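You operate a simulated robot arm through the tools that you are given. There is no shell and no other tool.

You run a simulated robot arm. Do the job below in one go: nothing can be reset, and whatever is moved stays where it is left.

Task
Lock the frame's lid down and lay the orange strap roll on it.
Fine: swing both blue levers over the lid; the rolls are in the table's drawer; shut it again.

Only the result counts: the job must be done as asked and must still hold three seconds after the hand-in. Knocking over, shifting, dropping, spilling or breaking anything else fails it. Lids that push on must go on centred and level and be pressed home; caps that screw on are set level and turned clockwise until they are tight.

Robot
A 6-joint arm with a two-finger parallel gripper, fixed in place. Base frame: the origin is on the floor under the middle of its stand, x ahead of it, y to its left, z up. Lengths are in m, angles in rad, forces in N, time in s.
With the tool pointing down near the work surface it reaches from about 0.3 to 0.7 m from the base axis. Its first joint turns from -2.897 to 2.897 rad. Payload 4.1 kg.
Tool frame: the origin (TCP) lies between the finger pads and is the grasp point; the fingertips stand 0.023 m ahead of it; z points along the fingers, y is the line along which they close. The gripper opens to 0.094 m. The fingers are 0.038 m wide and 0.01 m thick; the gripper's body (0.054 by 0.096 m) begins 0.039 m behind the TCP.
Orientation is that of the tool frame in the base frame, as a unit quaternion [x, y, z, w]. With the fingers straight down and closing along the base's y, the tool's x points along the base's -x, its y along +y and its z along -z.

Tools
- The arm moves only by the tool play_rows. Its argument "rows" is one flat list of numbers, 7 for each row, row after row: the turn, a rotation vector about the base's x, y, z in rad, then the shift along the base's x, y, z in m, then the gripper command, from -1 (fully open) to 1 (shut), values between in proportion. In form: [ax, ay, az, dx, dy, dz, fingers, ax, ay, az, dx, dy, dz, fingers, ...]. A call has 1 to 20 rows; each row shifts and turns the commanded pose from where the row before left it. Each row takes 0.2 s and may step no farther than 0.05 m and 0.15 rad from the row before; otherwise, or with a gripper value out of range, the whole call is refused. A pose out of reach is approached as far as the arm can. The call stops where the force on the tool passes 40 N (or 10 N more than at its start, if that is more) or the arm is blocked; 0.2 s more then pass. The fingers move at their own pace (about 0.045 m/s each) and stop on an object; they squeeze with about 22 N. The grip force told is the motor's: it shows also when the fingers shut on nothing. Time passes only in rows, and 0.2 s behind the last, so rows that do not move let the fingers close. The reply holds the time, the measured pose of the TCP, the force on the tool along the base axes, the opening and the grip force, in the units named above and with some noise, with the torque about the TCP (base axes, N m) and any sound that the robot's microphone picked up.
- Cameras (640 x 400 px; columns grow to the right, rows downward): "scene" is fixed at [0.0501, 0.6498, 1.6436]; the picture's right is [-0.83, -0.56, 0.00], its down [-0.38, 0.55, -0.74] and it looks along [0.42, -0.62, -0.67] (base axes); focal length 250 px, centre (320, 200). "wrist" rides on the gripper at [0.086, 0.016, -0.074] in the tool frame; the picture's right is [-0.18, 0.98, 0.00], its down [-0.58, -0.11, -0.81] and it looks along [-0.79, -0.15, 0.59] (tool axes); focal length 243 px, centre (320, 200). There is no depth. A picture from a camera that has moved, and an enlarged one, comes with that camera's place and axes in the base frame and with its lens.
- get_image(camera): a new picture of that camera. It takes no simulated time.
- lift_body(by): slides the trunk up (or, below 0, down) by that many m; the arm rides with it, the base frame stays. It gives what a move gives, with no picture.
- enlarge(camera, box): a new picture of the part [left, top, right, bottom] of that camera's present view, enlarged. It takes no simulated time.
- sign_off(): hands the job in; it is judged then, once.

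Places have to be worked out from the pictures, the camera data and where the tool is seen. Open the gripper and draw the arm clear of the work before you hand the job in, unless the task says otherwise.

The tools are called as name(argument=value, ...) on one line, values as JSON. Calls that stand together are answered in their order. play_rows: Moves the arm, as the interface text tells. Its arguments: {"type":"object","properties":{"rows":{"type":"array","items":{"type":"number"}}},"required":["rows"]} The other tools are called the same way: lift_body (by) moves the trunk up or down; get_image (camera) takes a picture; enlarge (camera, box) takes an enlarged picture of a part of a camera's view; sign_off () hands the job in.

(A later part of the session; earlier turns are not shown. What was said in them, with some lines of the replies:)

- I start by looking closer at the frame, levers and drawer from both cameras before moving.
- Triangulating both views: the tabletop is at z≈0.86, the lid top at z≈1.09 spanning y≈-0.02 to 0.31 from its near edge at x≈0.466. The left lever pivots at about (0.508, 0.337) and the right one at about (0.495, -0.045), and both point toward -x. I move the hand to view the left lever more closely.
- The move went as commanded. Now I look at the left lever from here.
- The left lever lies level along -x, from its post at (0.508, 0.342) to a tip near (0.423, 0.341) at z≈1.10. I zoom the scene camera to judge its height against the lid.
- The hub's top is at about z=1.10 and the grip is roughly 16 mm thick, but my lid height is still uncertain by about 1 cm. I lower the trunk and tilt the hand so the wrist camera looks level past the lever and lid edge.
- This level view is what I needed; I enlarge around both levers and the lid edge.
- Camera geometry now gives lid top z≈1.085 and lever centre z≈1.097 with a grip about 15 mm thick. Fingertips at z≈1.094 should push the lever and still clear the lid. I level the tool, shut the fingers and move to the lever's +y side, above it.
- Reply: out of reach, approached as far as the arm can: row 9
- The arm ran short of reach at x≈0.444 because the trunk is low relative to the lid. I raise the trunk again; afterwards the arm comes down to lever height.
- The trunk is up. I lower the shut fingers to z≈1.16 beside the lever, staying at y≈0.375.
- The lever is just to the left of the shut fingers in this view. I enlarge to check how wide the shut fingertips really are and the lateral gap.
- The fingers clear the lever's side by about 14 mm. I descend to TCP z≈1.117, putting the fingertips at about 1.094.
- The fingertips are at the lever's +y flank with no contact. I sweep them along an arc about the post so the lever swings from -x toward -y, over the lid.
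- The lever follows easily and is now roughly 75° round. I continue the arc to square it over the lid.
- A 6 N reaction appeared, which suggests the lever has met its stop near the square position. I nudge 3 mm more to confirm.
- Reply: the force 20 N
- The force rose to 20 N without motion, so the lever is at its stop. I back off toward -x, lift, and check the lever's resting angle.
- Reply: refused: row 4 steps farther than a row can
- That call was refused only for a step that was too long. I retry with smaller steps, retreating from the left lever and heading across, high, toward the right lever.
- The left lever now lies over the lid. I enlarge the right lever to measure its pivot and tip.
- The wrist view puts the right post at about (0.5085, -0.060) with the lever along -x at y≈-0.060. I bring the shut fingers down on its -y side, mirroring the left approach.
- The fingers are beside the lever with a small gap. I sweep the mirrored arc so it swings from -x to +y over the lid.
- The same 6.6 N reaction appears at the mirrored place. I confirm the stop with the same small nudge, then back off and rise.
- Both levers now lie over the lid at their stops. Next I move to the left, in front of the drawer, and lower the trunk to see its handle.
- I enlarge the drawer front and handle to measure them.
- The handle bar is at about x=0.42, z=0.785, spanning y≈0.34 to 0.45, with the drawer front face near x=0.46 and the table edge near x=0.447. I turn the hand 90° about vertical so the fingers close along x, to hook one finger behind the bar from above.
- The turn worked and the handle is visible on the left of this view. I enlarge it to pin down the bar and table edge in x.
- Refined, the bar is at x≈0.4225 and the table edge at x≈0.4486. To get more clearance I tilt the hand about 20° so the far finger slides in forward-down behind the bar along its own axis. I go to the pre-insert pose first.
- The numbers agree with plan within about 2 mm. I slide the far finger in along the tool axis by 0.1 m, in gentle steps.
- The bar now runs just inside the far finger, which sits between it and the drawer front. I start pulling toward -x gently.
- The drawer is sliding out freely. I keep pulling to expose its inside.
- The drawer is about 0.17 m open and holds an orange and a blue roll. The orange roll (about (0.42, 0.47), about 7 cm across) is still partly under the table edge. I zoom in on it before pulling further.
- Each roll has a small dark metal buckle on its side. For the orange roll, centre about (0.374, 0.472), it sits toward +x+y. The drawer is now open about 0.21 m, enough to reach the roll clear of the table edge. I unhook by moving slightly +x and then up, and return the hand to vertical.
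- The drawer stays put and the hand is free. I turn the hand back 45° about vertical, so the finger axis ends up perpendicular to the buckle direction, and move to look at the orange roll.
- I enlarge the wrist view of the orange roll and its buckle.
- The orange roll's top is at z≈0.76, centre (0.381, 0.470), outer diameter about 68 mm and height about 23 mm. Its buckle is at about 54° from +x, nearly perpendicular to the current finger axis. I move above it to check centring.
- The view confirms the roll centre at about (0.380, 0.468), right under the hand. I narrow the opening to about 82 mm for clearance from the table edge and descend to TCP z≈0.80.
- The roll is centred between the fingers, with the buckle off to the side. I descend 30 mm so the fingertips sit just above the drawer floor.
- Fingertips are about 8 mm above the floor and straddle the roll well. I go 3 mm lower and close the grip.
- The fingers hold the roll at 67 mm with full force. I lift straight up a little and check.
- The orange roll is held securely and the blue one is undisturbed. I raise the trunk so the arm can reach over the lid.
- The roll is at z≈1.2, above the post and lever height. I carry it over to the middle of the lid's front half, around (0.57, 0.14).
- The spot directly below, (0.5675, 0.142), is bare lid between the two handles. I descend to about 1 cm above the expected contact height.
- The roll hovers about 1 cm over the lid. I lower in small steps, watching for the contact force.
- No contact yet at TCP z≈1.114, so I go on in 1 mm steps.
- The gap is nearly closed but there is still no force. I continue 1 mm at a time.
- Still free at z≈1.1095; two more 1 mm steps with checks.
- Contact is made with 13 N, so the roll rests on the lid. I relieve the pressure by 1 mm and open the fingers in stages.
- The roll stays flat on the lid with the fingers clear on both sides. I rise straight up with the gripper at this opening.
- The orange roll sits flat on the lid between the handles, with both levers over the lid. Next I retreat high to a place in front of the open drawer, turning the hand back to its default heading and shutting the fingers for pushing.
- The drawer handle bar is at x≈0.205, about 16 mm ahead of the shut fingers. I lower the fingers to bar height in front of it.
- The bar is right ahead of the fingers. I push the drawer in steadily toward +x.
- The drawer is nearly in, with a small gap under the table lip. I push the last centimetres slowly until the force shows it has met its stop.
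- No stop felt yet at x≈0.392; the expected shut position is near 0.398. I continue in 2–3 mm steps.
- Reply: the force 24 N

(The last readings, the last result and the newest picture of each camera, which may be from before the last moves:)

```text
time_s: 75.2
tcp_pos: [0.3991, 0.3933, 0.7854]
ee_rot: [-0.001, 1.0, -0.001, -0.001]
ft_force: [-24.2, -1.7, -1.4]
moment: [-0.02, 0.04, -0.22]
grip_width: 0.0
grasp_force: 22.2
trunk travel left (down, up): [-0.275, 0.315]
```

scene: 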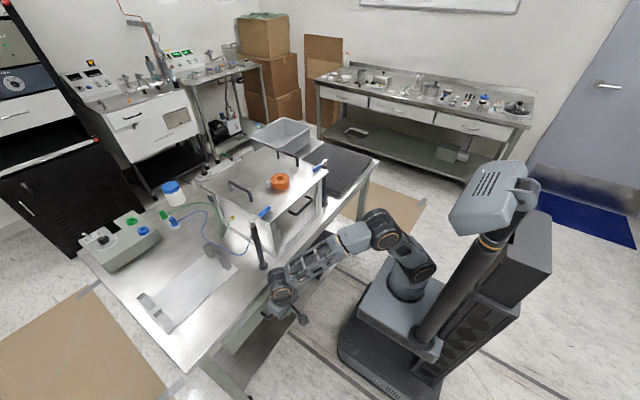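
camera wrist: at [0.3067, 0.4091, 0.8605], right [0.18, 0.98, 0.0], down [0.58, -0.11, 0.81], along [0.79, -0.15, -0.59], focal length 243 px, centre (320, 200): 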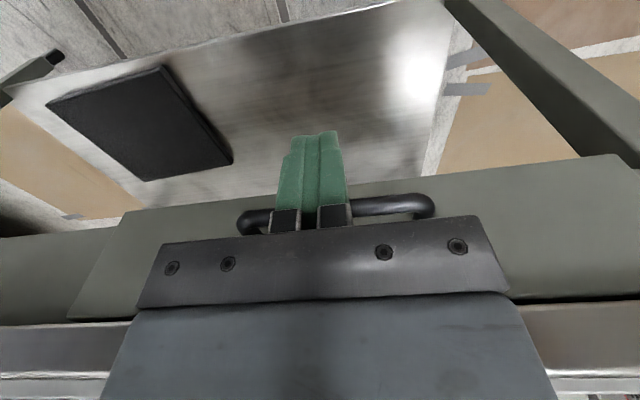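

The force jumped to 24 N at x≈0.399, matching the shut position. I back away in -x and then rise clear.

play_rows(rows=[0, 0, 0, -0.01, 0, 0, 1, 0, 0, 0, -0.03, 0, 0, 1, 0, 0, 0, -0.04, 0, 0, 1, 0, 0, 0, -0.03, 0, 0.03, 1, 0, 0, 0, -0.02, 0, 0.04, -1, 0, 0, 0, 0, 0, 0.04, -1, 0, 0, 0, 0, 0, 0.04, -1, 0, 0, 0, 0, 0, 0, -1])

get_image(camera="wrist")

enlarge(camera="scene", box=[170, 220, 340, 390])

```text
time_s: 77.0
tcp_pos: [0.272, 0.3933, 0.9344]
ee_rot: [0.0, 1.0, 0.0, 0.001]
ft_force: [-0.5, 0.2, -0.1]
moment: [-0.02, -0.03, 0.01]
grip_width: 0.0868
grasp_force: 0.1
trunk travel left (down, up): [-0.275, 0.315]
```

```text
taken
camera wrist: at [0.1862, 0.4091, 1.01], right [0.18, 0.98, 0.0], down [0.58, -0.11, 0.81], along [0.79, -0.15, -0.59], focal length 243 px, centre (320, 200)
```

wrist: 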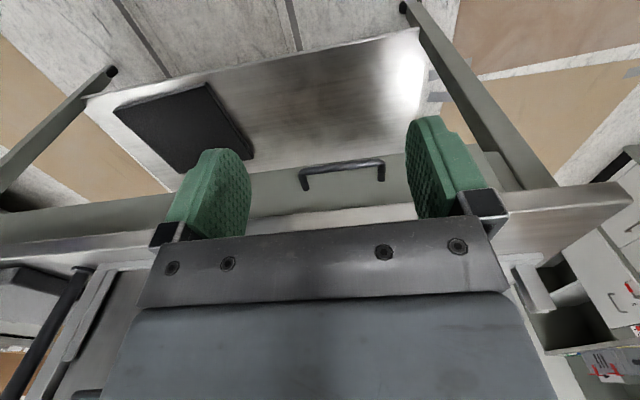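

```text
2.35 times, centred on (255, 305) of scene
camera zoom: at [0.0501, 0.6498, 1.6436], right [-0.83, -0.56, 0.0], down [-0.38, 0.55, -0.74], along [0.42, -0.62, -0.67], focal length 587 px, centre (473, -47)
```

zoom: 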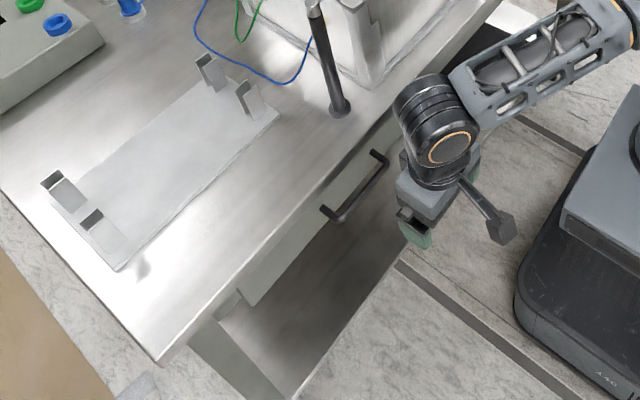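

The drawer looks shut, with its bar again at x≈0.423. I compare with the earlier closed-drawer view and check the lid area once more.

enlarge(camera="scene", box=[210, 240, 310, 330])

enlarge(camera="scene", box=[180, 110, 400, 330])

enlarge(camera="scene", box=[230, 150, 350, 230])

enlarge(camera="scene", box=[70, 160, 290, 340])

```text
4.44 times, centred on (260, 285) of scene
camera zoom: at [0.0501, 0.6498, 1.6436], right [-0.83, -0.56, 0.0], down [-0.38, 0.55, -0.74], along [0.42, -0.62, -0.67], focal length 1110 px, centre (587, -178)
```

zoom: 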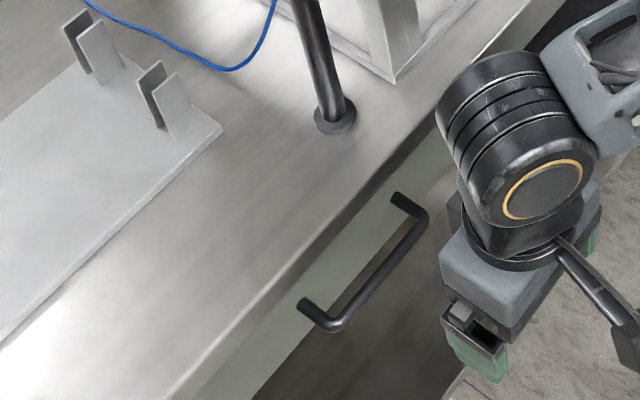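

```text
1.82 times, centred on (290, 220) of scene
camera zoom: at [0.0501, 0.6498, 1.6436], right [-0.83, -0.56, 0.0], down [-0.38, 0.55, -0.74], along [0.42, -0.62, -0.67], focal length 454 px, centre (374, 164)
```

zoom: 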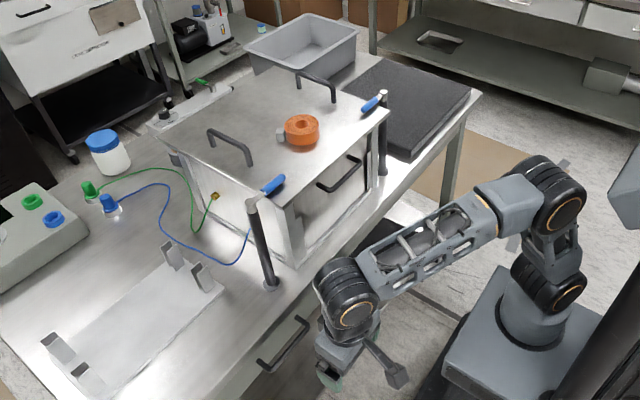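

```text
5.00 times, centred on (290, 190) of scene
camera zoom: at [0.0501, 0.6498, 1.6436], right [-0.83, -0.56, 0.0], down [-0.38, 0.55, -0.74], along [0.42, -0.62, -0.67], focal length 1248 px, centre (470, 250)
```

zoom: 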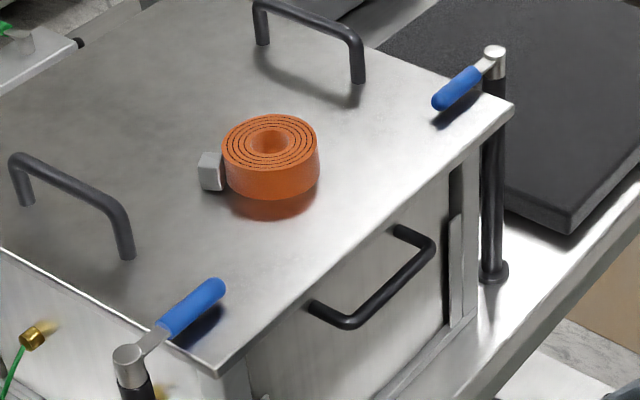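

```text
2.22 times, centred on (180, 250) of scene
camera zoom: at [0.0501, 0.6498, 1.6436], right [-0.83, -0.56, 0.0], down [-0.38, 0.55, -0.74], along [0.42, -0.62, -0.67], focal length 555 px, centre (631, 89)
```

zoom: 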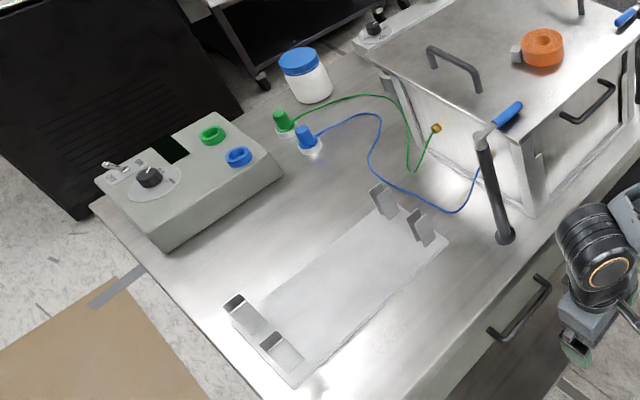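

The handle's pixels match the original closed view exactly, the levers point straight over the lid, the roll lies flat, and nothing else has moved. I draw the open hand a bit further clear and let things settle before handing in.

play_rows(rows=[0, 0, 0, -0.03, -0.02, 0.03, -1, 0, 0, 0, -0.03, -0.02, 0.03, -1, 0, 0, 0, 0, 0, 0.04, -1, 0, 0, 0, 0, 0, 0.04, -1, 0, 0, 0, 0, 0, 0, -1, 0, 0, 0, 0, 0, 0, -1, 0, 0, 0, 0, 0, 0, -1, 0, 0, 0, 0, 0, 0, -1, 0, 0, 0, 0, 0, 0, -1, 0, 0, 0, 0, 0, 0, -1])

get_image(camera="scene")

get_image(camera="wrist")

```text
time_s: 79.2
tcp_pos: [0.2122, 0.3542, 1.0713]
ee_rot: [0.0, 1.0, 0.0, 0.001]
ft_force: [0.1, 0.1, -1.0]
moment: [-0.03, -0.01, 0.01]
grip_width: 0.0938
grasp_force: 0.1
trunk travel left (down, up): [-0.275, 0.315]
```

```text
taken
```

scene: 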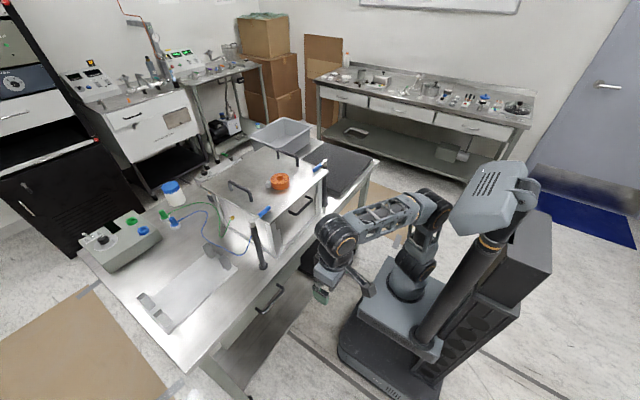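

```text
taken
camera wrist: at [0.1255, 0.37, 1.1463], right [0.18, 0.98, 0.0], down [0.58, -0.11, 0.81], along [0.79, -0.15, -0.59], focal length 243 px, centre (320, 200)
```

wrist: 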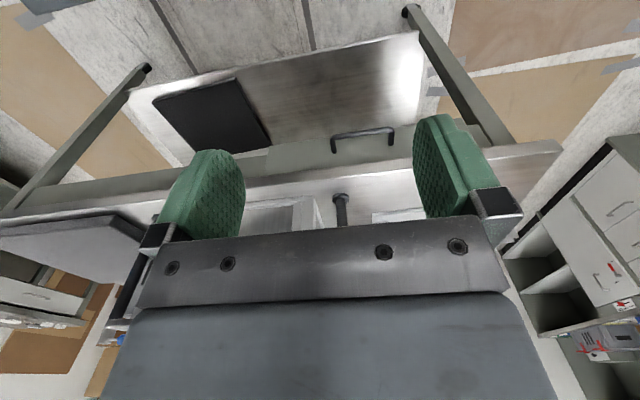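

Both levers are swung over the lid, the orange roll lies on it, the drawer is shut, and the open gripper is well clear. I hand the job in.

sign_off()

```text
The job is handed in.
```

The job is handed in: the lid is locked down, the orange strap roll is lying on it, and the drawer is shut.

- **Levers:** I swung both blue levers round to point straight over the lid. Each one reached a firm stop when pushed.
- **Roll:** The orange roll came from the table's drawer and lies flat on the front half of the lid, between the two handles. The blue roll was left in the drawer.
- **Drawer:** I pushed it in until it stopped. Its handle is back where it was before I opened it.
- **Surroundings:** In the last pictures nothing else on the table had moved. The gripper is open and the arm is clear of the work.
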